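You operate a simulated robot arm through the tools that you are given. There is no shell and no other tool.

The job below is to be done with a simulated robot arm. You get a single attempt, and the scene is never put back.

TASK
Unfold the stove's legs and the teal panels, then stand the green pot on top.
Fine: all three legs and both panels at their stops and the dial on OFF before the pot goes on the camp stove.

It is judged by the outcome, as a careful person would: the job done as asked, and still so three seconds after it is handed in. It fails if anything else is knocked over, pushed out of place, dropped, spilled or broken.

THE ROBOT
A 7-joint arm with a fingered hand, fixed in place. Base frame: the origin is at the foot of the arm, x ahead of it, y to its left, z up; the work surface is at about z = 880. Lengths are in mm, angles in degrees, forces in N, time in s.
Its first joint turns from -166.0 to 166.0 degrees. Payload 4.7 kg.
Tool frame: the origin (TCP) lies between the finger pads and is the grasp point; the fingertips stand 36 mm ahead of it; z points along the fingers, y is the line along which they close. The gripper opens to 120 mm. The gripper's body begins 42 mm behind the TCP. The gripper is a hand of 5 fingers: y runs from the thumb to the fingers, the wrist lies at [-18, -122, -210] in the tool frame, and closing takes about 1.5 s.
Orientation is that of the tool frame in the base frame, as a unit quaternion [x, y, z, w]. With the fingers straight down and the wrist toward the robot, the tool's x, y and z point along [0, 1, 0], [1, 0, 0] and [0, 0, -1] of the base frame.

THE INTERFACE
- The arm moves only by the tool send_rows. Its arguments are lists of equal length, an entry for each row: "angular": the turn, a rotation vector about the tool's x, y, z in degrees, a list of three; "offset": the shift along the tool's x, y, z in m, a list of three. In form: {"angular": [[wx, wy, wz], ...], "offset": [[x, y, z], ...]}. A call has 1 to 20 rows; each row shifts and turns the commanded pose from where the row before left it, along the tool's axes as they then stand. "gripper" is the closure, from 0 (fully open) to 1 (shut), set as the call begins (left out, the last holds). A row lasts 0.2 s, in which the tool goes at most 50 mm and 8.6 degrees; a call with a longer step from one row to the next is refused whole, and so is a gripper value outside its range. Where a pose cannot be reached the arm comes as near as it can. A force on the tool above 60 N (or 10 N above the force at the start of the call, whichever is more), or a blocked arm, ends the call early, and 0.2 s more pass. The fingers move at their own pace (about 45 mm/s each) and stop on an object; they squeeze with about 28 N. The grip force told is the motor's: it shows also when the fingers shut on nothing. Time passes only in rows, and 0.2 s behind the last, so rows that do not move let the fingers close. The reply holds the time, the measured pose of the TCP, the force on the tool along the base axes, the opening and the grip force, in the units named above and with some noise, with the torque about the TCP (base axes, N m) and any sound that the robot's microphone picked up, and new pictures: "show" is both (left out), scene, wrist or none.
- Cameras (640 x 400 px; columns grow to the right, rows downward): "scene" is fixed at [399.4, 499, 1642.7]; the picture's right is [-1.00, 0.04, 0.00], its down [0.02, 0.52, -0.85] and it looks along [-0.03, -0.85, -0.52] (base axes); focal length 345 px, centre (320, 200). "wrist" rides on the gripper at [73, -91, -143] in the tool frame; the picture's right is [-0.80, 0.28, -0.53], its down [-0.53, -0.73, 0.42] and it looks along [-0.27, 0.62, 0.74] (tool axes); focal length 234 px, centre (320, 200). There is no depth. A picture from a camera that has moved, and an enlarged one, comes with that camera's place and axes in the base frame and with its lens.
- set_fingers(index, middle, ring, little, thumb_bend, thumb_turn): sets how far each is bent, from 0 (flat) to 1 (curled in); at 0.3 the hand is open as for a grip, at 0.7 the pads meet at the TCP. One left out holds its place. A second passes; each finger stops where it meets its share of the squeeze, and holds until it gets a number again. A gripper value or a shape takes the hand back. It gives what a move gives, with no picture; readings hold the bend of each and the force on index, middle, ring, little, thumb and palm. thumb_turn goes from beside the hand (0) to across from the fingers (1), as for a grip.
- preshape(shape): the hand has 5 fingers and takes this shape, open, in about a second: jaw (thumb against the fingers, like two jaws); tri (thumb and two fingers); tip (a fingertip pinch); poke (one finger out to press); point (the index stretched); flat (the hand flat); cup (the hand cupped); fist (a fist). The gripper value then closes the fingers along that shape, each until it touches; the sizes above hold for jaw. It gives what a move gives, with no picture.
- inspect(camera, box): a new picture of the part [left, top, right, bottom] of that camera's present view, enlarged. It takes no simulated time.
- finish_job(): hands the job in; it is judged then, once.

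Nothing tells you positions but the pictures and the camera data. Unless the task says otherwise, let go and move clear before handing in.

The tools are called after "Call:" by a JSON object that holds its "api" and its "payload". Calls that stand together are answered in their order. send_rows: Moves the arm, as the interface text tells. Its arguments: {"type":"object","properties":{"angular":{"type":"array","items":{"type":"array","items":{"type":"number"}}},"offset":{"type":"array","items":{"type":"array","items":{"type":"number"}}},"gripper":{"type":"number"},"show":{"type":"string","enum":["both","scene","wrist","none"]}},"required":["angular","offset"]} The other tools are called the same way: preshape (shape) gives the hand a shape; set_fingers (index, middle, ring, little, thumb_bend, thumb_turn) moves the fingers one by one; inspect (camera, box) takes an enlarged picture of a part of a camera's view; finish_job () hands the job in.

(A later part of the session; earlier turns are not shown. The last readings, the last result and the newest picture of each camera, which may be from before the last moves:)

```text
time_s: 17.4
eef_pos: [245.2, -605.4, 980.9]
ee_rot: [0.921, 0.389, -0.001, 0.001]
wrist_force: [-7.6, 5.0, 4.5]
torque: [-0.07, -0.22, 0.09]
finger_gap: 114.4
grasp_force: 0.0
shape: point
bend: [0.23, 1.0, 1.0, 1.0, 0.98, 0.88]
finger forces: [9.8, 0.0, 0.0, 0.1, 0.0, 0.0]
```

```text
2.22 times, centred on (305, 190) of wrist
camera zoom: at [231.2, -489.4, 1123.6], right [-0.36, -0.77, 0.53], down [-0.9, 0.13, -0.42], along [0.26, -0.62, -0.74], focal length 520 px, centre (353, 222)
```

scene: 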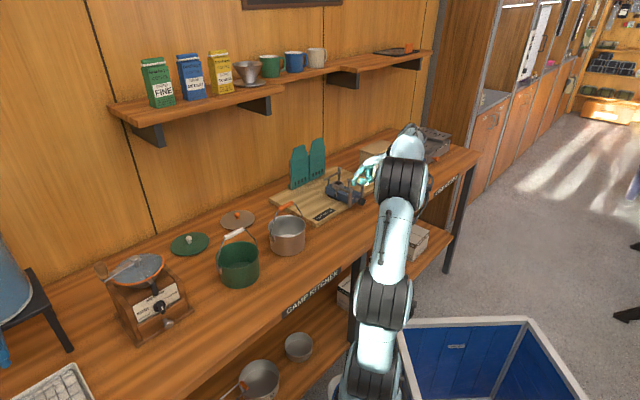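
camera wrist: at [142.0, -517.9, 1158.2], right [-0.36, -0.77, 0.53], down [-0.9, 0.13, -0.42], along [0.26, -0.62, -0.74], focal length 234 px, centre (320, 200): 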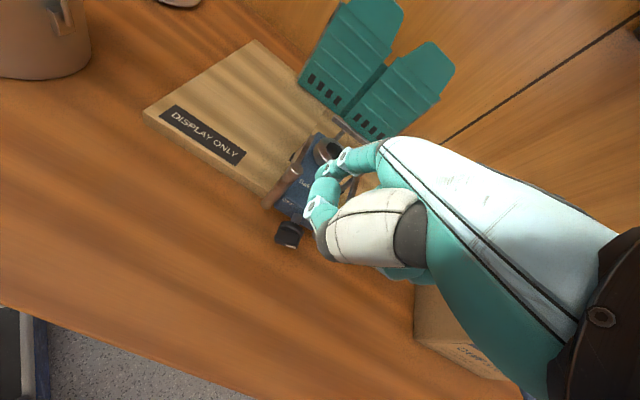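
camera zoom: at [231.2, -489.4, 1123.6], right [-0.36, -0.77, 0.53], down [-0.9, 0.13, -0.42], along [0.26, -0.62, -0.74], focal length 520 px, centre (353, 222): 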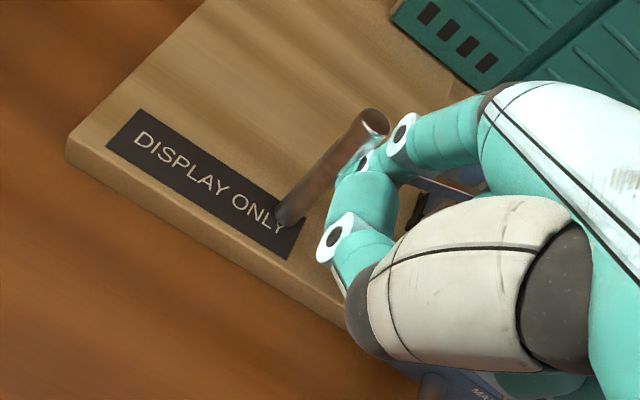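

The leg has met its stop (about 10 N on the fingertip), and the stove gave slightly at the end, so it isn't fixed down. I'll back off right away, lift clear and check.

Call:
{"api": "send_rows", "payload": {"angular": [[0, 0, 0], [0, 0, 0], [0, 0, 0], [0, 0, 0], [0, 0, 0]], "offset": [[-0.006, -0.01, 0], [-0.006, -0.006, 0], [0, 0, -0.035], [0, 0, -0.035], [0, -0.03, -0.03]]}}

Call:
{"api": "inspect", "payload": {"camera": "scene", "box": [310, 160, 380, 215]}}

Call:
{"api": "inspect", "payload": {"camera": "wrist", "box": [180, 80, 395, 280]}}

```text
time_s: 18.6
eef_pos: [204.4, -584.6, 1079.0]
ee_rot: [0.921, 0.389, 0.001, 0.0]
wrist_force: [0.9, -0.6, -1.3]
torque: [0.07, -0.03, 0.0]
finger_gap: 114.4
grasp_force: 0.1
shape: point
bend: [0.19, 1.0, 1.0, 1.0, 0.98, 0.88]
finger forces: [0.1, 0.0, 0.0, 0.1, 0.0, 0.1]
camera wrist: at [191.1, -468.9, 1223.2], right [-0.36, -0.77, 0.52], down [-0.9, 0.13, -0.42], along [0.26, -0.62, -0.74], focal length 234 px, centre (320, 200)
```

scene: 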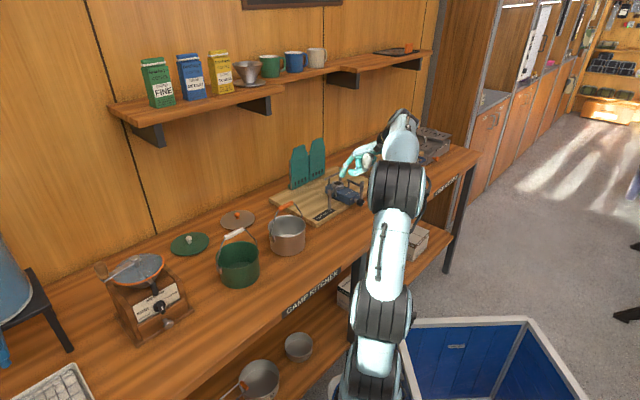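
wrist: 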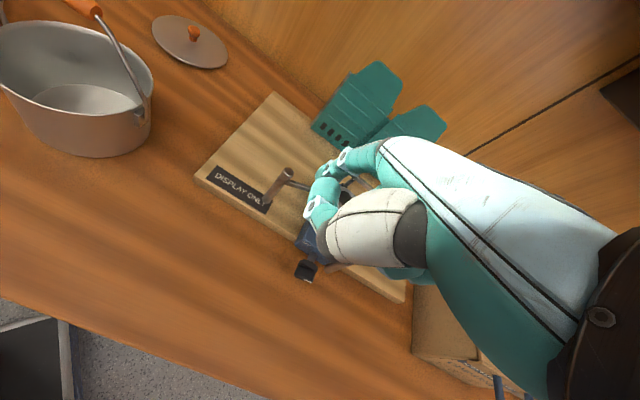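

```text
7.27 times, centred on (345, 188) of scene
camera zoom: at [399.4, 499.0, 1642.7], right [-1.0, 0.04, 0.0], down [0.02, 0.52, -0.85], along [-0.03, -0.85, -0.52], focal length 2508 px, centre (138, 291)
```

zoom: 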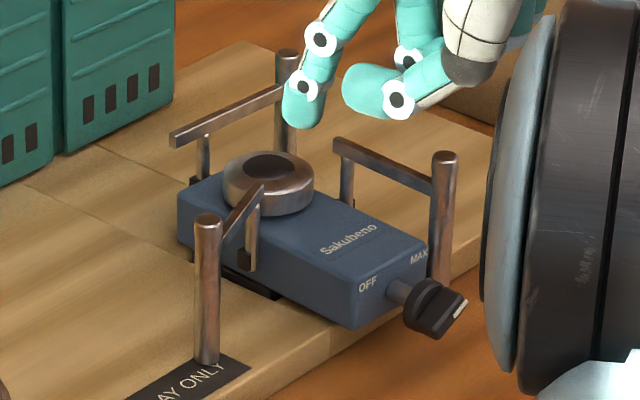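

```text
2.00 times, centred on (288, 180) of wrist
camera zoom: at [191.1, -468.9, 1223.2], right [-0.36, -0.77, 0.52], down [-0.9, 0.13, -0.42], along [0.26, -0.62, -0.74], focal length 468 px, centre (385, 240)
```

zoom: 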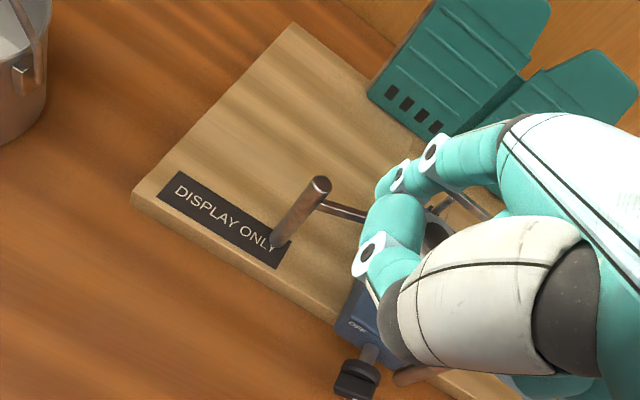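

The left leg is now open at its stop and the stove has turned only a few degrees on the board. Next I'll position the finger inside the right post (about (185, -696)) at safe height.

Call:
{"api": "send_rows", "payload": {"angular": [[0, 0, 0], [0, 0, 0], [0, 0, 0], [0, 0, 0]], "offset": [[-0.031, -0.0015, 0], [-0.031, -0.0015, 0], [-0.031, -0.0015, 0], [0, 0, 0.03]], "show": "none"}}

Call:
{"api": "inspect", "payload": {"camera": "scene", "box": [310, 150, 390, 215]}}

Call:
{"api": "inspect", "payload": {"camera": "wrist", "box": [200, 100, 395, 280]}}

```text
time_s: 19.6
eef_pos: [135.3, -646.3, 1049.7]
ee_rot: [0.921, 0.388, -0.001, 0.0]
wrist_force: [-0.3, -0.2, -0.4]
torque: [-0.04, -0.02, 0.02]
finger_gap: 114.3
grasp_force: 0.0
shape: point
bend: [0.19, 1.0, 1.0, 1.0, 0.98, 0.88]
finger forces: [0.1, 0.0, 0.0, 0.1, 0.1, 0.0]
```

```text
6.15 times, centred on (350, 182) of scene
camera zoom: at [399.4, 499.0, 1642.7], right [-1.0, 0.04, 0.0], down [0.02, 0.52, -0.85], along [-0.03, -0.85, -0.52], focal length 2122 px, centre (135, 308)
```

zoom: 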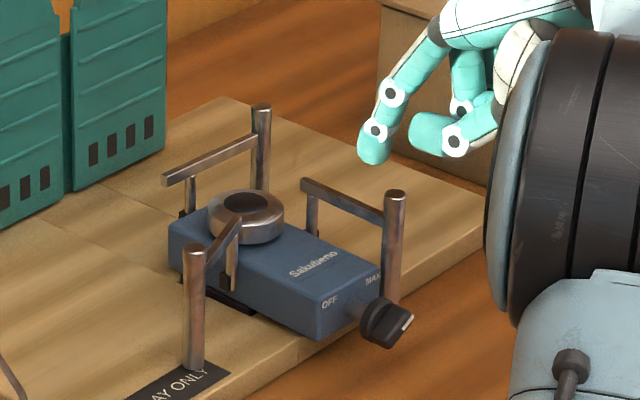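

```text
2.22 times, centred on (298, 190) of wrist
camera zoom: at [121.4, -531.1, 1192.7], right [-0.36, -0.77, 0.53], down [-0.9, 0.13, -0.42], along [0.26, -0.62, -0.74], focal length 520 px, centre (370, 222)
```

zoom: 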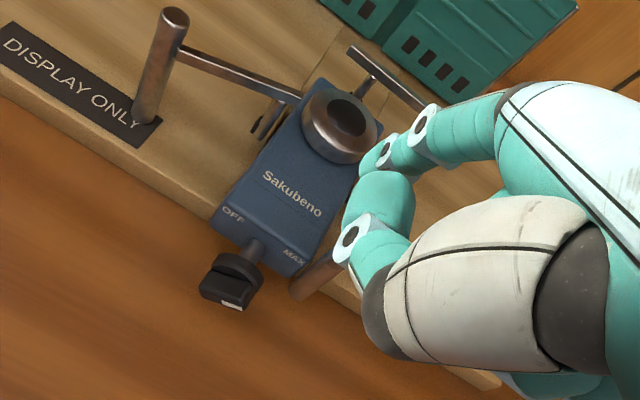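

Call:
{"api": "inspect", "payload": {"camera": "wrist", "box": [240, 100, 350, 245]}}

Call:
{"api": "inspect", "payload": {"camera": "scene", "box": [330, 165, 380, 210]}}

```text
2.76 times, centred on (295, 172) of wrist
camera zoom: at [121.4, -531.1, 1192.7], right [-0.36, -0.77, 0.53], down [-0.9, 0.13, -0.42], along [0.26, -0.62, -0.74], focal length 646 px, centre (389, 276)
```

zoom: 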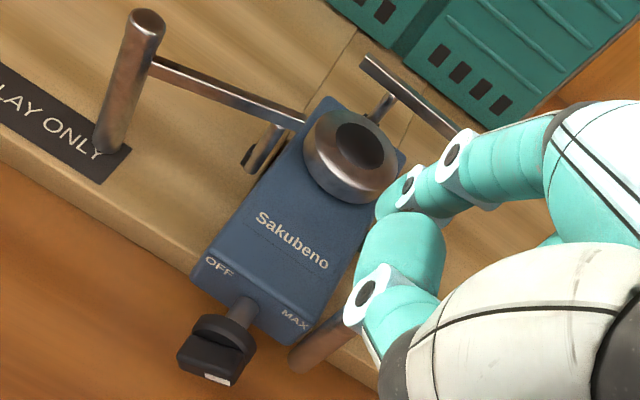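

```text
8.89 times, centred on (355, 188) of scene
camera zoom: at [399.4, 499.0, 1642.7], right [-1.0, 0.04, 0.0], down [0.02, 0.52, -0.85], along [-0.03, -0.85, -0.52], focal length 3065 px, centre (9, 311)
```

zoom: 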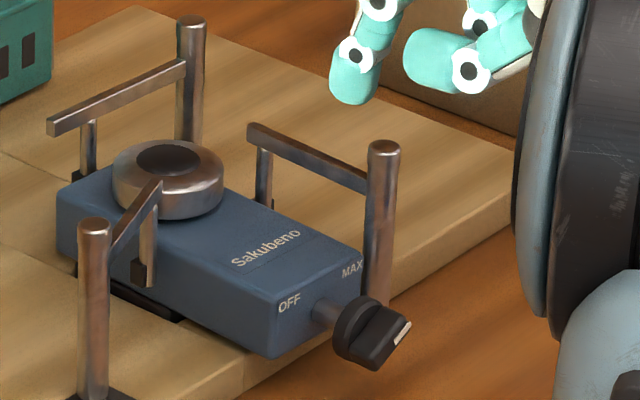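

Call:
{"api": "send_rows", "payload": {"angular": [[0, 0, 0], [0, 0, 0]], "offset": [[-0.0027, 0.0043, 0.012], [0, 0, 0.016]], "show": "none"}}

Call:
{"api": "inspect", "payload": {"camera": "scene", "box": [330, 165, 380, 210]}}

Call:
{"api": "inspect", "payload": {"camera": "wrist", "box": [240, 100, 350, 245]}}

```text
time_s: 20.2
eef_pos: [136.7, -650.5, 1021.0]
ee_rot: [0.921, 0.389, -0.001, 0.001]
wrist_force: [-0.3, 0.6, -0.3]
torque: [-0.05, 0.02, 0.01]
finger_gap: 114.0
grasp_force: 0.1
shape: point
bend: [0.19, 1.0, 1.0, 1.0, 0.98, 0.88]
finger forces: [0.0, 0.0, 0.0, 0.0, 0.0, 0.0]
```

```text
8.89 times, centred on (355, 188) of scene
camera zoom: at [399.4, 499.0, 1642.7], right [-1.0, 0.04, 0.0], down [0.02, 0.52, -0.85], along [-0.03, -0.85, -0.52], focal length 3065 px, centre (9, 311)
```

zoom: 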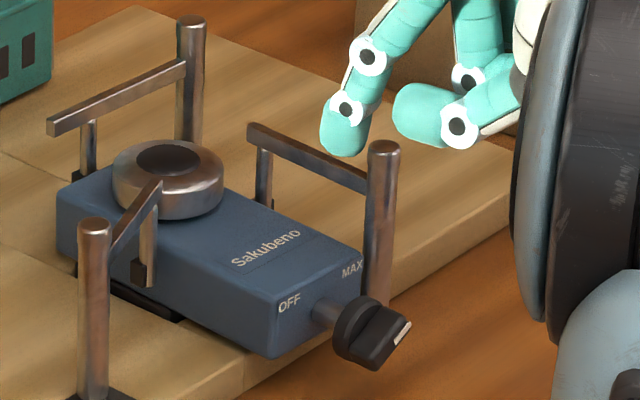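

```text
2.76 times, centred on (295, 172) of wrist
camera zoom: at [123.4, -534.9, 1164.6], right [-0.36, -0.77, 0.53], down [-0.9, 0.13, -0.42], along [0.26, -0.62, -0.74], focal length 646 px, centre (389, 276)
```

zoom: 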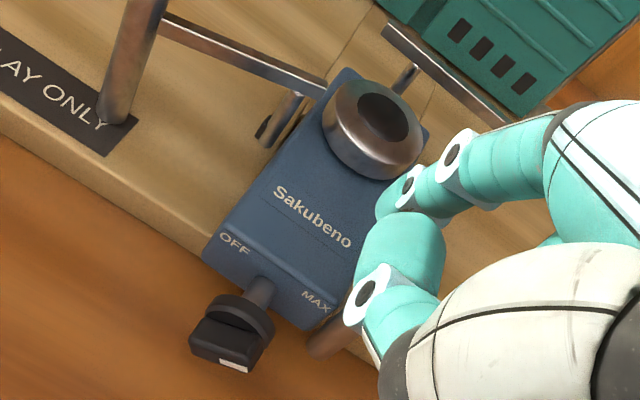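

Call:
{"api": "send_rows", "payload": {"angular": [[0, 0, 0], [0, 0, 0]], "offset": [[0, 0, 0.018], [0, 0, 0.018]], "show": "none"}}

Call:
{"api": "inspect", "payload": {"camera": "scene", "box": [330, 165, 380, 210]}}

```text
time_s: 20.8
eef_pos: [139.6, -650.6, 985.4]
ee_rot: [0.921, 0.389, 0.0, 0.0]
wrist_force: [-0.4, 0.8, 0.6]
torque: [-0.02, -0.01, 0.0]
finger_gap: 114.4
grasp_force: 0.1
shape: point
bend: [0.19, 1.0, 1.0, 1.0, 0.98, 0.88]
finger forces: [0.0, 0.0, 0.0, 0.0, 0.1, 0.1]
```

```text
8.89 times, centred on (355, 188) of scene
camera zoom: at [399.4, 499.0, 1642.7], right [-1.0, 0.04, 0.0], down [0.02, 0.52, -0.85], along [-0.03, -0.85, -0.52], focal length 3065 px, centre (9, 311)
```

zoom: 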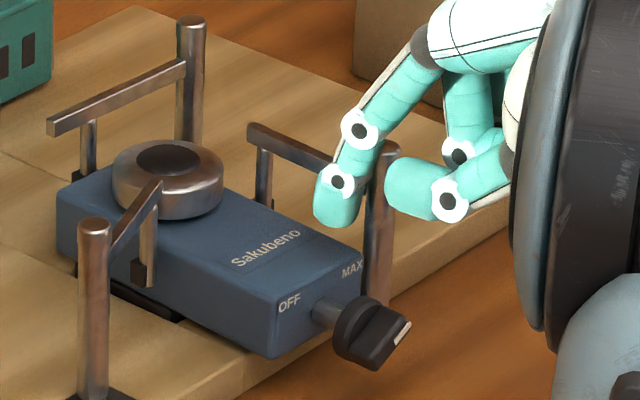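

Finger is inside the right post with no contact. Now pushing the right post outward (to the right).

Call:
{"api": "send_rows", "payload": {"angular": [[0, 0, 0], [0, 0, 0], [0, 0, 0], [0, 0, 0], [0, 0, 0]], "offset": [[-0.006, 0, 0], [-0.006, 0, 0], [-0.006, 0, 0], [-0.006, 0, 0], [-0.006, 0, 0]], "show": "none"}}

Call:
{"api": "inspect", "payload": {"camera": "scene", "box": [330, 165, 390, 210]}}

Call:
{"api": "inspect", "payload": {"camera": "wrist", "box": [220, 80, 350, 245]}}

```text
time_s: 22.0
eef_pos: [117.5, -671.4, 985.7]
ee_rot: [0.921, 0.389, 0.0, 0.0]
wrist_force: [-0.6, -0.2, 0.3]
torque: [-0.01, 0.0, 0.01]
finger_gap: 0.0
grasp_force: 0.0
shape: point
bend: [0.19, 1.0, 1.0, 1.0, 0.98, 0.88]
finger forces: [0.0, 0.0, 0.0, 0.0, 0.1, 0.1]
```

```text
8.89 times, centred on (360, 188) of scene
camera zoom: at [399.4, 499.0, 1642.7], right [-1.0, 0.04, 0.0], down [0.02, 0.52, -0.85], along [-0.03, -0.85, -0.52], focal length 3065 px, centre (-36, 311)
```

zoom: 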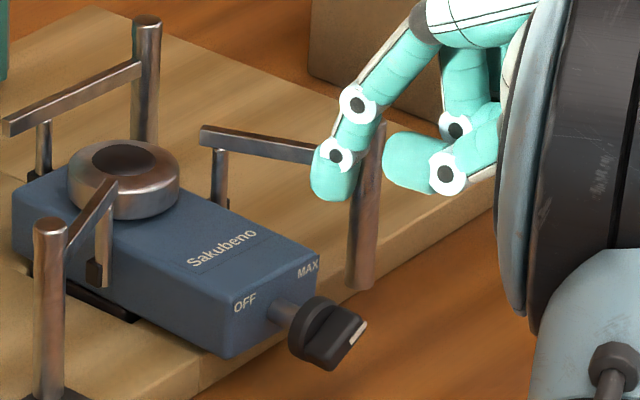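

```text
2.42 times, centred on (285, 162) of wrist
camera zoom: at [102.9, -556.2, 1129.6], right [-0.36, -0.77, 0.53], down [-0.9, 0.13, -0.42], along [0.26, -0.62, -0.74], focal length 568 px, centre (405, 291)
```

zoom: 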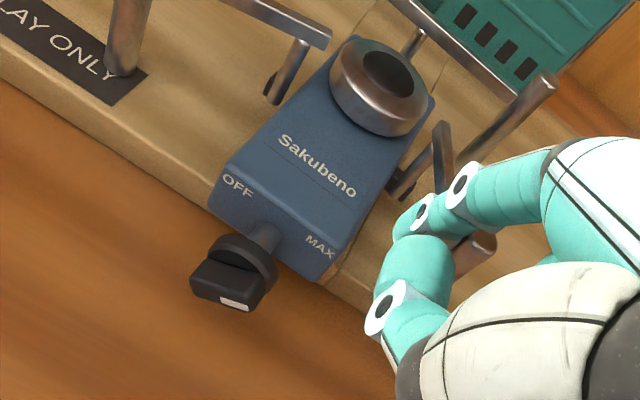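

The right leg is swinging out. Continuing along its arc.

Call:
{"api": "send_rows", "payload": {"angular": [[0, 0, 0], [0, 0, 0], [0, 0, 0], [0, 0, 0]], "offset": [[-0.008, 0.002, 0], [-0.008, 0.003, 0], [-0.007, 0.004, 0], [-0.006, 0.005, 0]], "show": "none"}}

Call:
{"api": "send_rows", "payload": {"angular": [[0, 0, 0], [0, 0, 0]], "offset": [[-0.0035, 0.0035, 0], [-0.0035, 0.0035, 0]], "show": "none"}}

Call:
{"api": "inspect", "payload": {"camera": "scene", "box": [330, 160, 390, 205]}}

Call:
{"api": "inspect", "payload": {"camera": "wrist", "box": [220, 80, 350, 245]}}

```text
time_s: 23.0
eef_pos: [106.7, -702.5, 984.2]
ee_rot: [0.921, 0.389, 0.001, 0.001]
wrist_force: [0.3, -0.6, 0.3]
torque: [-0.01, 0.01, 0.03]
finger_gap: 0.0
grasp_force: 0.1
shape: point
bend: [0.19, 1.0, 1.0, 1.0, 0.98, 0.88]
finger forces: [0.1, 0.1, 0.0, 0.0, 0.0, 0.1]
```

```text
time_s: 23.6
eef_pos: [106.5, -713.0, 984.5]
ee_rot: [0.921, 0.39, 0.0, 0.0]
wrist_force: [-0.6, 0.0, -0.1]
torque: [0.0, 0.01, -0.01]
finger_gap: 114.0
grasp_force: 0.0
shape: point
bend: [0.19, 1.0, 1.0, 1.0, 0.98, 0.88]
finger forces: [0.1, 0.1, 0.0, 0.0, 0.0, 0.1]
```

```text
8.89 times, centred on (360, 182) of scene
camera zoom: at [399.4, 499.0, 1642.7], right [-1.0, 0.04, 0.0], down [0.02, 0.52, -0.85], along [-0.03, -0.85, -0.52], focal length 3065 px, centre (-36, 356)
```

zoom: 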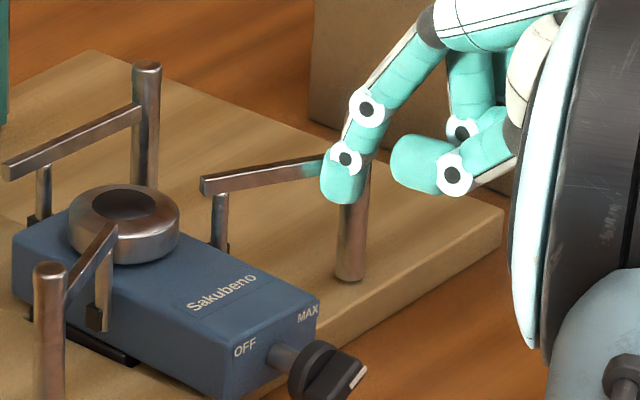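

```text
2.42 times, centred on (285, 162) of wrist
camera zoom: at [92.5, -597.3, 1128.7], right [-0.36, -0.77, 0.53], down [-0.9, 0.13, -0.42], along [0.26, -0.62, -0.74], focal length 568 px, centre (405, 291)
```

zoom: 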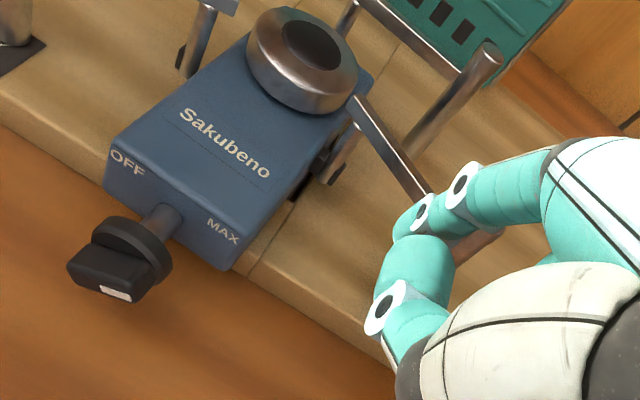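

Call:
{"api": "send_rows", "payload": {"angular": [[0, 0, 0], [0, 0, 0]], "offset": [[-0.0026, 0.0032, 0], [-0.0024, 0.0034, 0]], "show": "none"}}

Call:
{"api": "send_rows", "payload": {"angular": [[0, 0, 0]], "offset": [[-0.0022, 0.0034, 0]], "show": "none"}}

Call:
{"api": "inspect", "payload": {"camera": "scene", "box": [330, 160, 390, 205]}}

Call:
{"api": "inspect", "payload": {"camera": "wrist", "box": [220, 80, 350, 245]}}

```text
time_s: 24.2
eef_pos: [108.3, -720.7, 986.0]
ee_rot: [0.921, 0.389, 0.001, 0.0]
wrist_force: [-0.5, 6.5, 1.7]
torque: [0.07, -0.09, 0.37]
finger_gap: 114.2
grasp_force: 0.2
shape: point
bend: [0.21, 1.0, 1.0, 1.0, 0.98, 0.88]
finger forces: [6.5, 0.1, 0.0, 0.0, 0.0, 0.1]
```

```text
time_s: 24.6
eef_pos: [109.2, -724.3, 984.8]
ee_rot: [0.921, 0.39, 0.0, 0.0]
wrist_force: [-1.1, 9.7, 1.8]
torque: [0.02, -0.1, 0.54]
finger_gap: 114.2
grasp_force: 0.1
shape: point
bend: [0.22, 1.0, 1.0, 1.0, 0.98, 0.88]
finger forces: [9.8, 0.1, 0.1, 0.1, 0.1, 0.0]
```

```text
8.89 times, centred on (360, 182) of scene
camera zoom: at [399.4, 499.0, 1642.7], right [-1.0, 0.04, 0.0], down [0.02, 0.52, -0.85], along [-0.03, -0.85, -0.52], focal length 3065 px, centre (-36, 356)
```

zoom: 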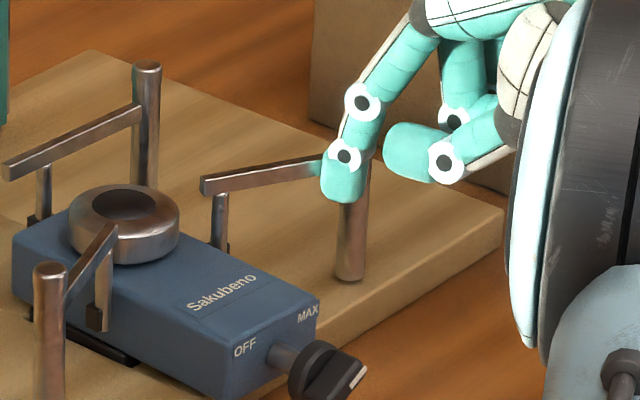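

```text
2.42 times, centred on (285, 162) of wrist
camera zoom: at [94.3, -608.5, 1129.0], right [-0.36, -0.77, 0.52], down [-0.9, 0.13, -0.42], along [0.26, -0.62, -0.74], focal length 568 px, centre (405, 291)
```

zoom: 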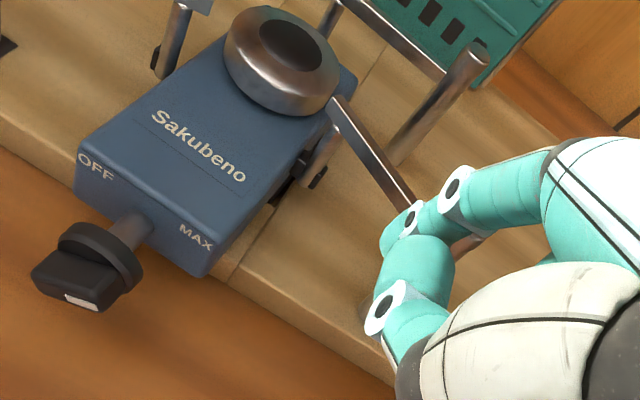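

The right leg has also met its stop, and the stove stayed put. Backing off and lifting clear for a check.

Call:
{"api": "send_rows", "payload": {"angular": [[0, 0, 0], [0, 0, 0], [0, 0, 0], [0, 0, 0], [0, 0, 0], [0, 0, 0]], "offset": [[0.006, -0.008, 0], [0.006, -0.006, 0], [0, 0, -0.035], [0, 0, -0.035], [0, -0.04, -0.025], [-0.03, -0.035, 0]]}}

Call:
{"api": "inspect", "payload": {"camera": "scene", "box": [320, 155, 385, 205]}}

Call:
{"api": "inspect", "payload": {"camera": "wrist", "box": [180, 50, 350, 245]}}

```text
time_s: 26.0
eef_pos: [33.0, -674.0, 1081.6]
ee_rot: [0.921, 0.389, 0.0, 0.0]
wrist_force: [0.8, 0.1, 0.2]
torque: [0.0, 0.06, -0.02]
finger_gap: 114.3
grasp_force: 0.0
shape: point
bend: [0.19, 1.0, 1.0, 1.0, 0.98, 0.88]
finger forces: [0.1, 0.1, 0.1, 0.0, 0.0, 0.0]
camera wrist: at [19.0, -558.4, 1224.7], right [-0.36, -0.77, 0.53], down [-0.9, 0.13, -0.42], along [0.26, -0.62, -0.74], focal length 234 px, centre (320, 200)
```

scene: 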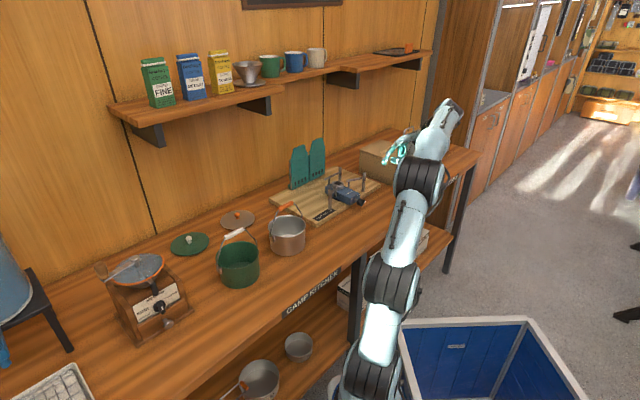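
wrist: 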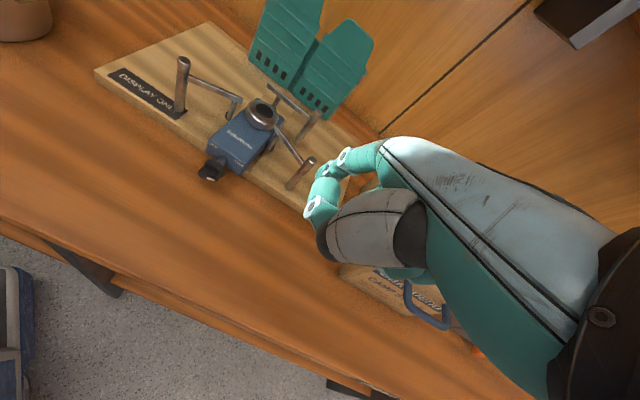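

```text
8.00 times, centred on (352, 180) of scene
camera zoom: at [399.4, 499.0, 1642.7], right [-1.0, 0.04, 0.0], down [0.02, 0.52, -0.85], along [-0.03, -0.85, -0.52], focal length 2759 px, centre (60, 360)
```

zoom: 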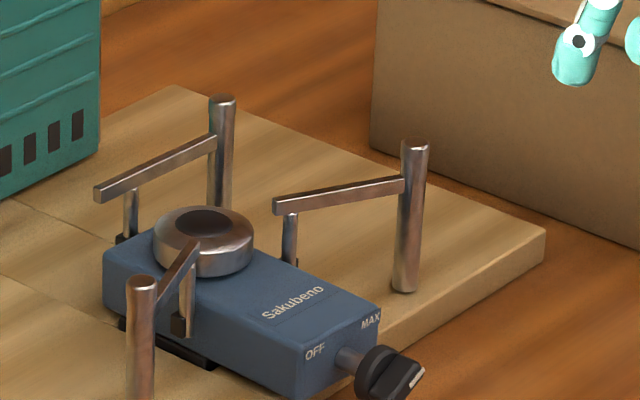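

```text
2.05 times, centred on (265, 148) of wrist
camera zoom: at [19.0, -558.4, 1224.7], right [-0.36, -0.77, 0.53], down [-0.9, 0.13, -0.42], along [0.26, -0.62, -0.74], focal length 480 px, centre (433, 308)
```

zoom: 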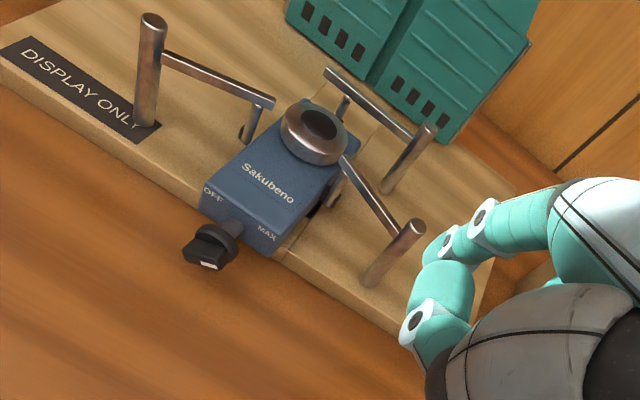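

Both side legs are open symmetrically around the burner (burner at about (273, -744)). Next is the rear leg, whose post is at (258, -827) and must swing back; I'll tilt the hand a bit for clearance and bring the finger in front of that post.

Call:
{"api": "send_rows", "payload": {"angular": [[7.5, 0, 0], [7.5, 0, 0], [0, 0, 0], [0, 0, 0], [0, 0, 0], [0, 0, 0], [0, 0, 0]], "offset": [[0, 0, 0], [0, 0, 0], [0.0051, 0.0349, -0.009], [0.0051, 0.0349, -0.009], [0.0051, 0.0349, -0.009], [0.0051, 0.0349, -0.009], [0.0051, 0.0349, -0.009]], "show": "none"}}

Call:
{"api": "inspect", "payload": {"camera": "scene", "box": [310, 145, 390, 205]}}

Call:
{"api": "inspect", "payload": {"camera": "wrist", "box": [180, 80, 395, 280]}}

```text
time_s: 27.6
eef_pos: [179.9, -782.5, 1077.7]
ee_rot: [0.913, 0.385, -0.05, -0.12]
wrist_force: [-0.7, 0.2, 0.2]
torque: [-0.04, -0.06, -0.05]
finger_gap: 114.2
grasp_force: 0.1
shape: point
bend: [0.19, 1.0, 1.0, 1.0, 0.98, 0.88]
finger forces: [0.0, 0.0, 0.0, 0.0, 0.0, 0.1]
```

```text
6.67 times, centred on (350, 175) of scene
camera zoom: at [399.4, 499.0, 1642.7], right [-1.0, 0.04, 0.0], down [0.02, 0.52, -0.85], along [-0.03, -0.85, -0.52], focal length 2299 px, centre (120, 367)
```

zoom: 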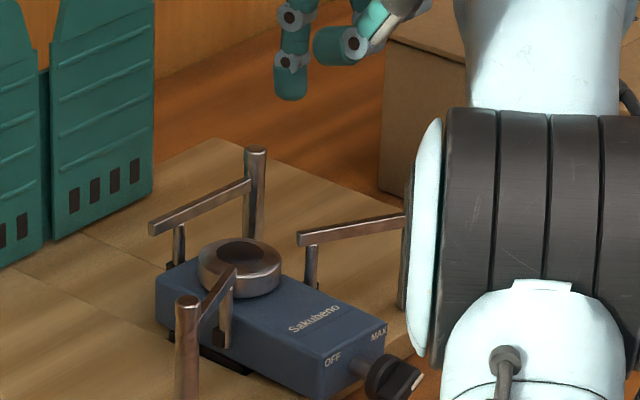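

```text
2.00 times, centred on (288, 180) of wrist
camera zoom: at [194.1, -695.6, 1241.0], right [-0.27, -0.86, 0.44], down [-0.96, 0.19, -0.22], along [0.11, -0.48, -0.87], focal length 468 px, centre (385, 240)
```

zoom: 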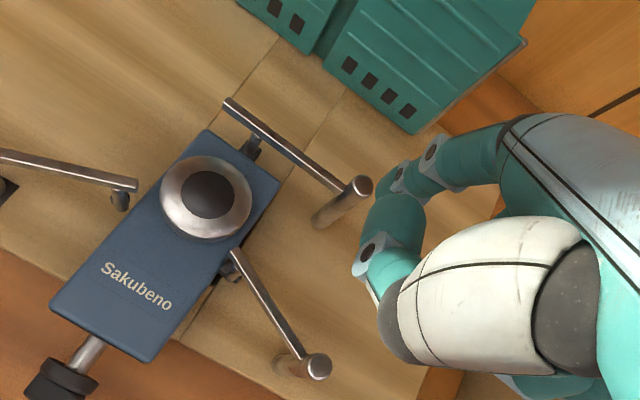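

The finger is right in front of the rear post. Lowering it beside the post.

Call:
{"api": "send_rows", "payload": {"angular": [[0, 0, 0], [0, 0, 0], [0, 0, 0]], "offset": [[0, 0.006, 0.0222], [0, 0.006, 0.0222], [0, 0.006, 0.0222]], "show": "none"}}

Call:
{"api": "inspect", "payload": {"camera": "scene", "box": [310, 145, 390, 205]}}

Call:
{"api": "inspect", "payload": {"camera": "wrist", "box": [180, 80, 395, 280]}}

```text
time_s: 28.4
eef_pos: [179.4, -784.5, 1008.9]
ee_rot: [0.913, 0.385, -0.052, -0.12]
wrist_force: [0.1, -0.1, 0.6]
torque: [-0.02, -0.02, 0.0]
finger_gap: 114.3
grasp_force: 0.1
shape: point
bend: [0.19, 1.0, 1.0, 1.0, 0.98, 0.88]
finger forces: [0.1, 0.1, 0.0, 0.0, 0.0, 0.0]
```

```text
6.67 times, centred on (350, 175) of scene
camera zoom: at [399.4, 499.0, 1642.7], right [-1.0, 0.04, 0.0], down [0.02, 0.52, -0.85], along [-0.03, -0.85, -0.52], focal length 2299 px, centre (120, 367)
```

zoom: 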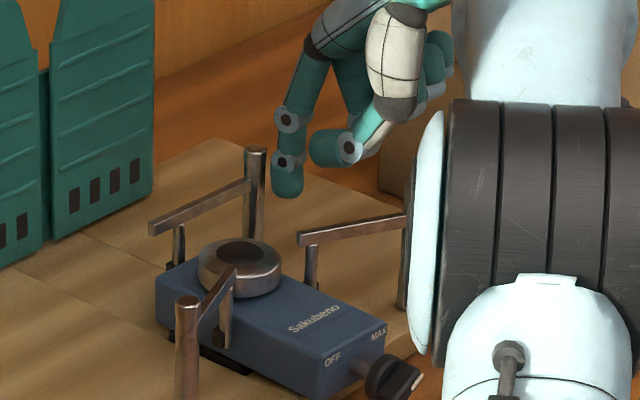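

```text
2.00 times, centred on (288, 180) of wrist
camera zoom: at [193.3, -695.6, 1171.8], right [-0.27, -0.86, 0.44], down [-0.96, 0.19, -0.22], along [0.11, -0.48, -0.87], focal length 468 px, centre (385, 240)
```

zoom: 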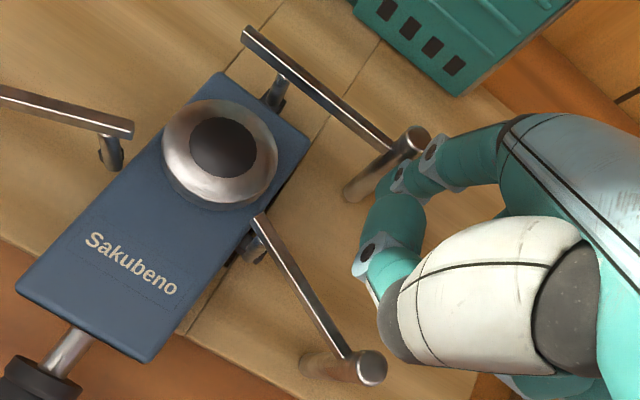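

In position in front of the rear post. Pushing it back toward the wall.

Call:
{"api": "send_rows", "payload": {"angular": [[0, 0, 0], [0, 0, 0], [0, 0, 0], [0, 0, 0], [0, 0, 0], [0, 0, 0]], "offset": [[-0.0004, 0.00675, -0.0018], [-0.0004, 0.00675, -0.0018], [-0.0004, 0.00675, -0.0018], [-0.0004, 0.00675, -0.0018], [-0.0002, 0.00675, -0.0018], [0.0004, 0.00675, -0.0018]], "show": "none"}}

Call:
{"api": "inspect", "payload": {"camera": "scene", "box": [310, 145, 390, 205]}}

Call:
{"api": "inspect", "payload": {"camera": "wrist", "box": [180, 80, 395, 280]}}

```text
time_s: 29.8
eef_pos: [208.7, -814.5, 1009.4]
ee_rot: [0.914, 0.385, -0.051, -0.121]
wrist_force: [0.1, 0.5, 0.0]
torque: [0.0, -0.01, -0.01]
finger_gap: 113.9
grasp_force: 0.0
shape: point
bend: [0.19, 1.0, 1.0, 1.0, 0.98, 0.88]
finger forces: [0.0, 0.1, 0.1, 0.0, 0.0, 0.1]
```

```text
6.67 times, centred on (350, 175) of scene
camera zoom: at [399.4, 499.0, 1642.7], right [-1.0, 0.04, 0.0], down [0.02, 0.52, -0.85], along [-0.03, -0.85, -0.52], focal length 2299 px, centre (120, 367)
```

zoom: 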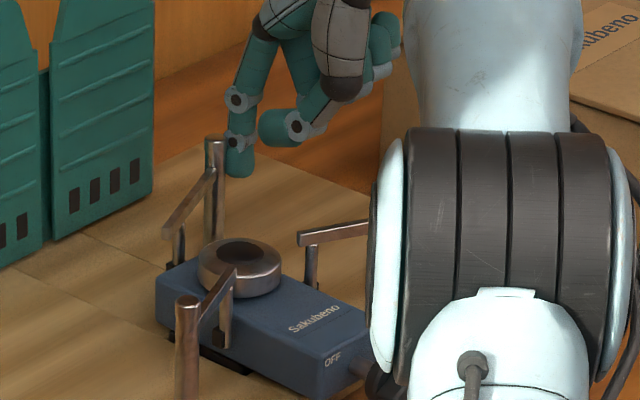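

```text
2.00 times, centred on (288, 180) of wrist
camera zoom: at [222.5, -725.9, 1172.3], right [-0.27, -0.86, 0.43], down [-0.96, 0.19, -0.22], along [0.11, -0.48, -0.87], focal length 468 px, centre (385, 240)
```

zoom: 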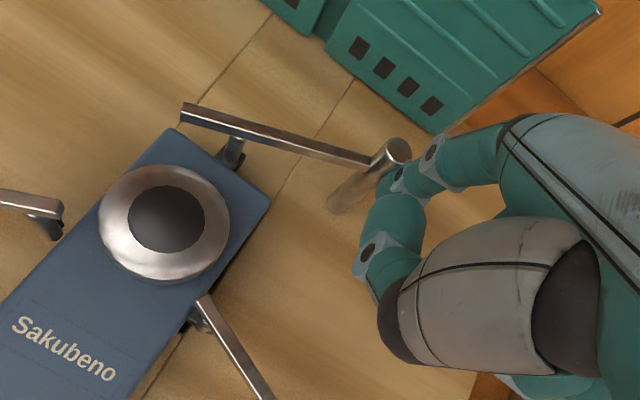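

Call:
{"api": "send_rows", "payload": {"angular": [[0, 0, 0], [0, 0, 0], [0, 0, 0], [0, 0, 0], [0, 0, 0]], "offset": [[0.00107, 0.00731, -0.00196], [0.0023, 0.0069, -0.00185], [0.00343, 0.00628, -0.00168], [0.00457, 0.00567, -0.00152], [0.00571, 0.00505, -0.00135]], "show": "none"}}

Call:
{"api": "inspect", "payload": {"camera": "scene", "box": [310, 145, 390, 205]}}

Call:
{"api": "inspect", "payload": {"camera": "wrist", "box": [180, 80, 395, 280]}}

```text
time_s: 31.0
eef_pos: [243.5, -824.0, 1009.4]
ee_rot: [0.913, 0.386, -0.051, -0.12]
wrist_force: [0.1, 0.2, 0.6]
torque: [-0.01, -0.02, 0.0]
finger_gap: 114.4
grasp_force: 0.1
shape: point
bend: [0.19, 1.0, 1.0, 1.0, 0.98, 0.88]
finger forces: [0.0, 0.0, 0.0, 0.1, 0.1, 0.1]
```

```text
6.67 times, centred on (350, 175) of scene
camera zoom: at [399.4, 499.0, 1642.7], right [-1.0, 0.04, 0.0], down [0.02, 0.52, -0.85], along [-0.03, -0.85, -0.52], focal length 2299 px, centre (120, 367)
```

zoom: 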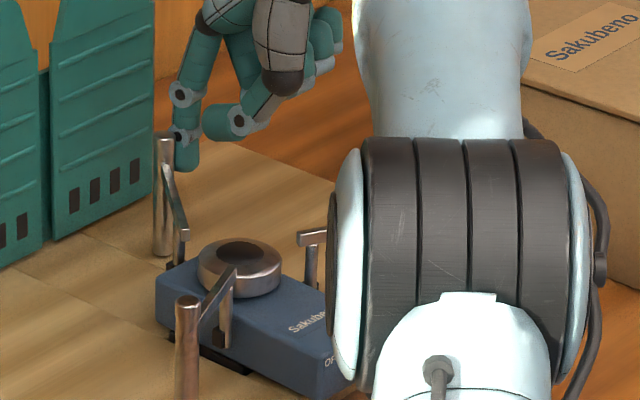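

```text
2.00 times, centred on (288, 180) of wrist
camera zoom: at [257.7, -736.4, 1171.8], right [-0.27, -0.86, 0.43], down [-0.96, 0.19, -0.22], along [0.11, -0.48, -0.87], focal length 468 px, centre (385, 240)
```

zoom: 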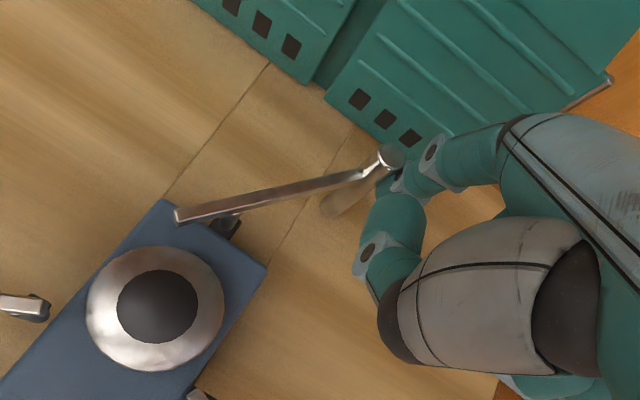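

Call:
{"api": "send_rows", "payload": {"angular": [[0, 0, 0], [0, 0, 0]], "offset": [[0.00685, 0.00609, -0.00163], [0.00729, 0.00534, -0.00143]], "show": "none"}}

Call:
{"api": "send_rows", "payload": {"angular": [[0, 0, 0], [0, 0, 0]], "offset": [[0.004, 0.0025, -0.0007], [0.004, 0.0022, -0.0006]], "show": "none"}}

Call:
{"api": "inspect", "payload": {"camera": "scene", "box": [310, 145, 390, 205]}}

Call:
{"api": "inspect", "payload": {"camera": "wrist", "box": [180, 80, 395, 280]}}

```text
time_s: 31.6
eef_pos: [261.2, -822.4, 1010.4]
ee_rot: [0.913, 0.386, -0.05, -0.12]
wrist_force: [0.7, -0.7, 0.3]
torque: [-0.01, 0.01, 0.02]
finger_gap: 114.1
grasp_force: 0.1
shape: point
bend: [0.19, 1.0, 1.0, 1.0, 0.98, 0.88]
finger forces: [0.1, 0.1, 0.0, 0.0, 0.0, 0.0]
```

```text
time_s: 32.2
eef_pos: [270.8, -820.0, 1010.9]
ee_rot: [0.913, 0.387, -0.051, -0.12]
wrist_force: [0.0, 0.6, 0.0]
torque: [0.01, 0.04, 0.01]
finger_gap: 114.2
grasp_force: 0.1
shape: point
bend: [0.19, 1.0, 1.0, 1.0, 0.98, 0.88]
finger forces: [0.0, 0.0, 0.1, 0.0, 0.1, 0.0]
```

```text
6.67 times, centred on (350, 175) of scene
camera zoom: at [399.4, 499.0, 1642.7], right [-1.0, 0.04, 0.0], down [0.02, 0.52, -0.85], along [-0.03, -0.85, -0.52], focal length 2299 px, centre (120, 367)
```

zoom: 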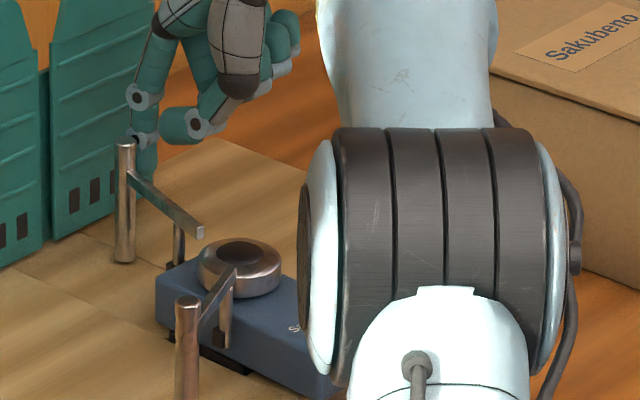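

```text
2.00 times, centred on (288, 180) of wrist
camera zoom: at [285.6, -731.5, 1172.4], right [-0.27, -0.86, 0.44], down [-0.96, 0.19, -0.22], along [0.11, -0.48, -0.87], focal length 468 px, centre (385, 240)
```

zoom: 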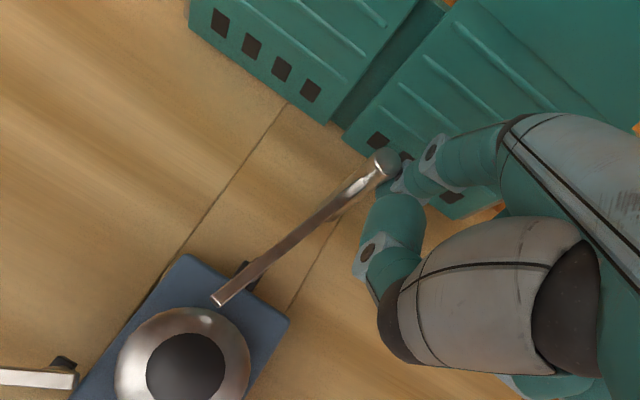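

Call:
{"api": "send_rows", "payload": {"angular": [[0, 0, 0], [0, 0, 0]], "offset": [[0.004, 0.0018, -0.0005], [0.004, 0.0014, -0.0004]], "show": "none"}}

Call:
{"api": "send_rows", "payload": {"angular": [[0, 0, 0], [0, 0, 0]], "offset": [[0.004, 0.0008, -0.0002], [0.003, 0.0003, -0.0001]], "show": "none"}}

Call:
{"api": "inspect", "payload": {"camera": "scene", "box": [310, 145, 390, 205]}}

Call:
{"api": "inspect", "payload": {"camera": "wrist", "box": [180, 80, 395, 280]}}

```text
time_s: 32.8
eef_pos: [278.8, -815.9, 1009.4]
ee_rot: [0.913, 0.386, -0.051, -0.121]
wrist_force: [1.5, -0.8, 0.4]
torque: [-0.02, -0.01, -0.02]
finger_gap: 114.2
grasp_force: 0.0
shape: point
bend: [0.19, 1.0, 1.0, 1.0, 0.98, 0.88]
finger forces: [0.0, 0.1, 0.1, 0.0, 0.0, 0.0]
```

```text
time_s: 33.4
eef_pos: [284.9, -811.8, 1008.5]
ee_rot: [0.913, 0.386, -0.051, -0.121]
wrist_force: [0.0, -0.4, -0.1]
torque: [0.02, 0.01, -0.02]
finger_gap: 114.4
grasp_force: 0.0
shape: point
bend: [0.19, 1.0, 1.0, 1.0, 0.98, 0.88]
finger forces: [0.0, 0.1, 0.1, 0.1, 0.0, 0.1]
```

```text
6.67 times, centred on (350, 175) of scene
camera zoom: at [399.4, 499.0, 1642.7], right [-1.0, 0.04, 0.0], down [0.02, 0.52, -0.85], along [-0.03, -0.85, -0.52], focal length 2299 px, centre (120, 367)
```

zoom: 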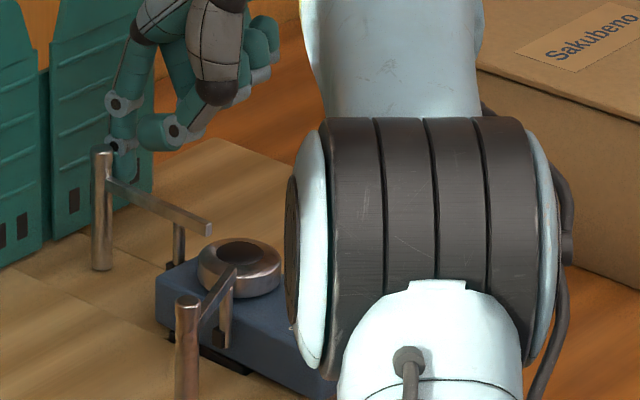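

```text
2.00 times, centred on (288, 180) of wrist
camera zoom: at [299.6, -724.0, 1171.7], right [-0.27, -0.86, 0.43], down [-0.96, 0.19, -0.22], along [0.11, -0.48, -0.87], focal length 468 px, centre (385, 240)
```

zoom: 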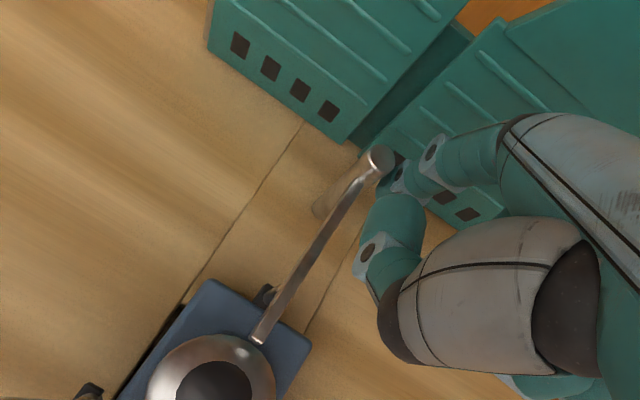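

Call:
{"api": "send_rows", "payload": {"angular": [[0, 0, 0]], "offset": [[0.004, 0.0002, 0]], "show": "none"}}

Call:
{"api": "send_rows", "payload": {"angular": [[0, 0, 0]], "offset": [[0.004, -0.0002, 0]], "show": "none"}}

Call:
{"api": "inspect", "payload": {"camera": "wrist", "box": [180, 80, 395, 280]}}

Call:
{"api": "inspect", "payload": {"camera": "scene", "box": [310, 145, 390, 205]}}

```text
time_s: 33.8
eef_pos: [287.2, -808.3, 1009.4]
ee_rot: [0.913, 0.385, -0.05, -0.12]
wrist_force: [0.0, -0.9, 0.0]
torque: [0.02, 0.03, -0.05]
finger_gap: 114.2
grasp_force: 0.1
shape: point
bend: [0.19, 1.0, 1.0, 1.0, 0.98, 0.88]
finger forces: [0.5, 0.1, 0.0, 0.0, 0.0, 0.0]
```

```text
time_s: 34.2
eef_pos: [289.3, -806.6, 1010.7]
ee_rot: [0.914, 0.385, -0.051, -0.12]
wrist_force: [-2.7, -2.6, -0.1]
torque: [-0.06, 0.05, -0.18]
finger_gap: 113.9
grasp_force: 0.1
shape: point
bend: [0.19, 1.0, 1.0, 1.0, 0.98, 0.88]
finger forces: [3.4, 0.1, 0.0, 0.1, 0.1, 0.0]
```

```text
2.00 times, centred on (288, 180) of wrist
camera zoom: at [304.9, -718.7, 1172.3], right [-0.27, -0.86, 0.44], down [-0.96, 0.19, -0.22], along [0.11, -0.48, -0.87], focal length 468 px, centre (385, 240)
```

zoom: 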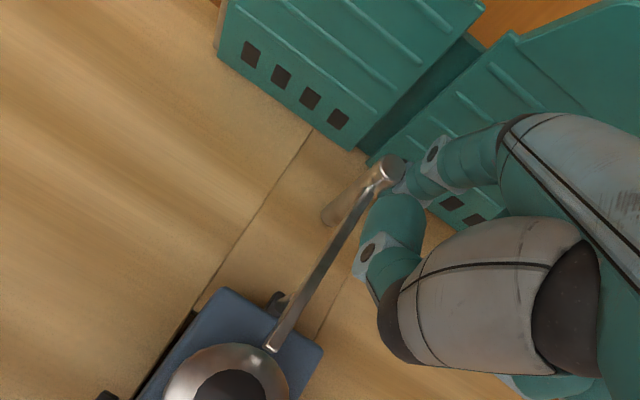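

```text
6.67 times, centred on (350, 175) of scene
camera zoom: at [399.4, 499.0, 1642.7], right [-1.0, 0.04, 0.0], down [0.02, 0.52, -0.85], along [-0.03, -0.85, -0.52], focal length 2299 px, centre (120, 367)
```

zoom: 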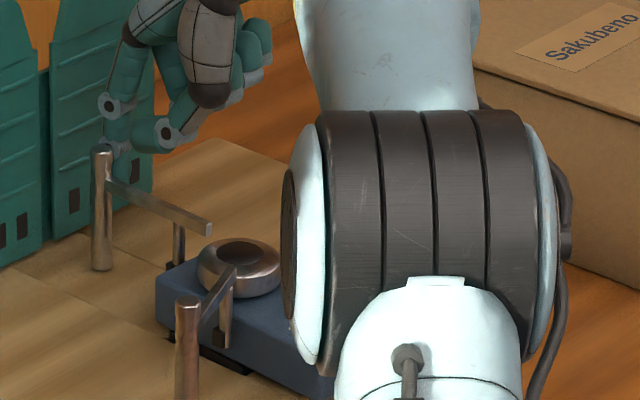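

The rear leg has reached its stop (resistance rises without the post moving). Backing away and lifting straight up, then looking at the whole stove.

Call:
{"api": "send_rows", "payload": {"angular": [[0, 0, 0], [0, 0, 0], [0, 0, 0], [0, 0, 0], [0, 0, 0], [0, 0, 0]], "offset": [[-0.01, -0.001, 0], [-0.01, -0.004, 0.001], [0, -0.0098, -0.0365], [0, -0.0098, -0.0365], [0, -0.045, 0], [0, -0.045, 0]]}}

Call:
{"api": "inspect", "payload": {"camera": "scene", "box": [310, 145, 390, 205]}}

Call:
{"api": "inspect", "payload": {"camera": "wrist", "box": [100, 50, 380, 300]}}

```text
time_s: 35.6
eef_pos: [214.2, -757.8, 1108.5]
ee_rot: [0.913, 0.386, -0.05, -0.121]
wrist_force: [0.1, 0.2, -0.3]
torque: [0.08, 0.09, 0.0]
finger_gap: 114.1
grasp_force: 0.0
shape: point
bend: [0.19, 1.0, 1.0, 1.0, 0.99, 0.88]
finger forces: [0.1, 0.1, 0.0, 0.0, 0.0, 0.0]
camera wrist: at [228.4, -670.1, 1270.5], right [-0.27, -0.86, 0.43], down [-0.96, 0.19, -0.22], along [0.11, -0.47, -0.87], focal length 234 px, centre (320, 200)
```

scene: 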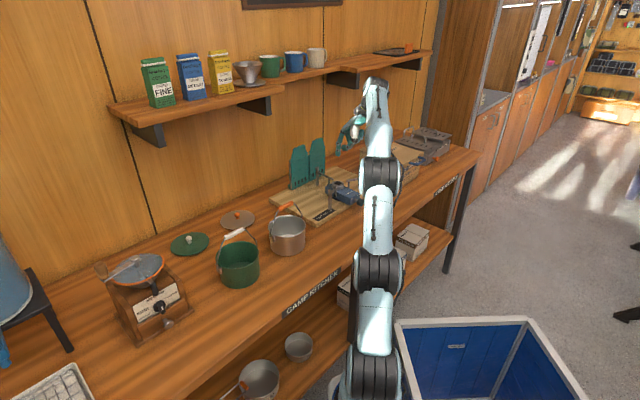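
wrist: 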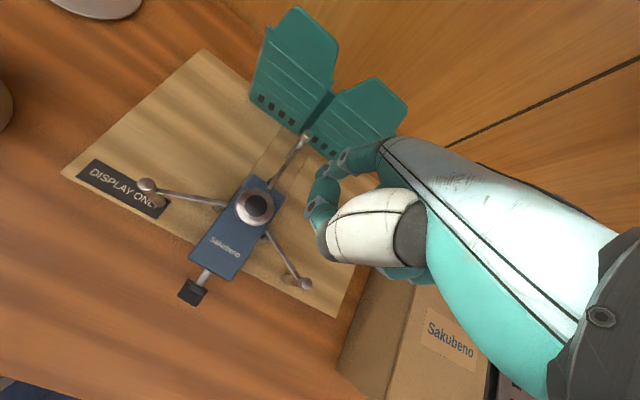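

```text
6.67 times, centred on (350, 175) of scene
camera zoom: at [399.4, 499.0, 1642.7], right [-1.0, 0.04, 0.0], down [0.02, 0.52, -0.85], along [-0.03, -0.85, -0.52], focal length 2299 px, centre (120, 367)
```

zoom: 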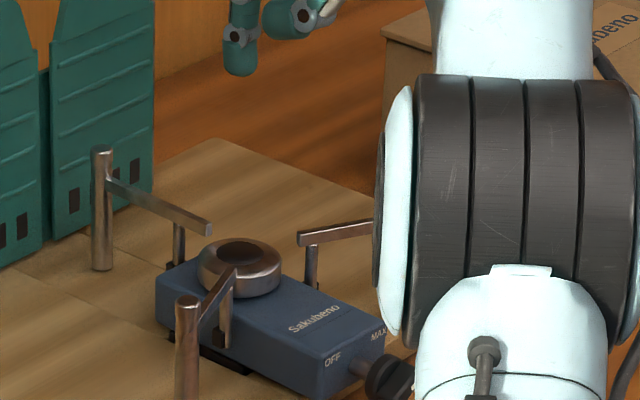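

```text
1.60 times, centred on (240, 175) of wrist
camera zoom: at [228.4, -670.1, 1270.5], right [-0.27, -0.86, 0.43], down [-0.96, 0.19, -0.22], along [0.11, -0.47, -0.87], focal length 375 px, centre (448, 240)
```

zoom: 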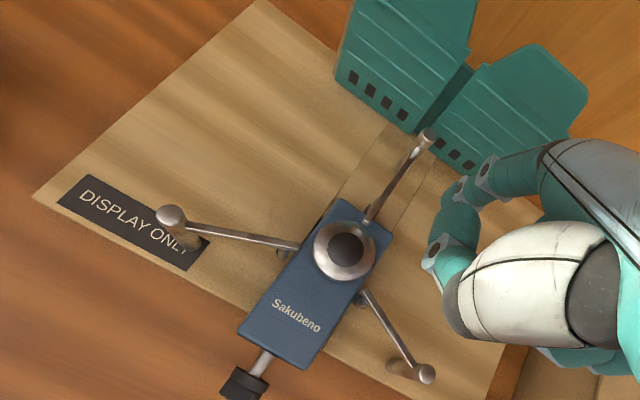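

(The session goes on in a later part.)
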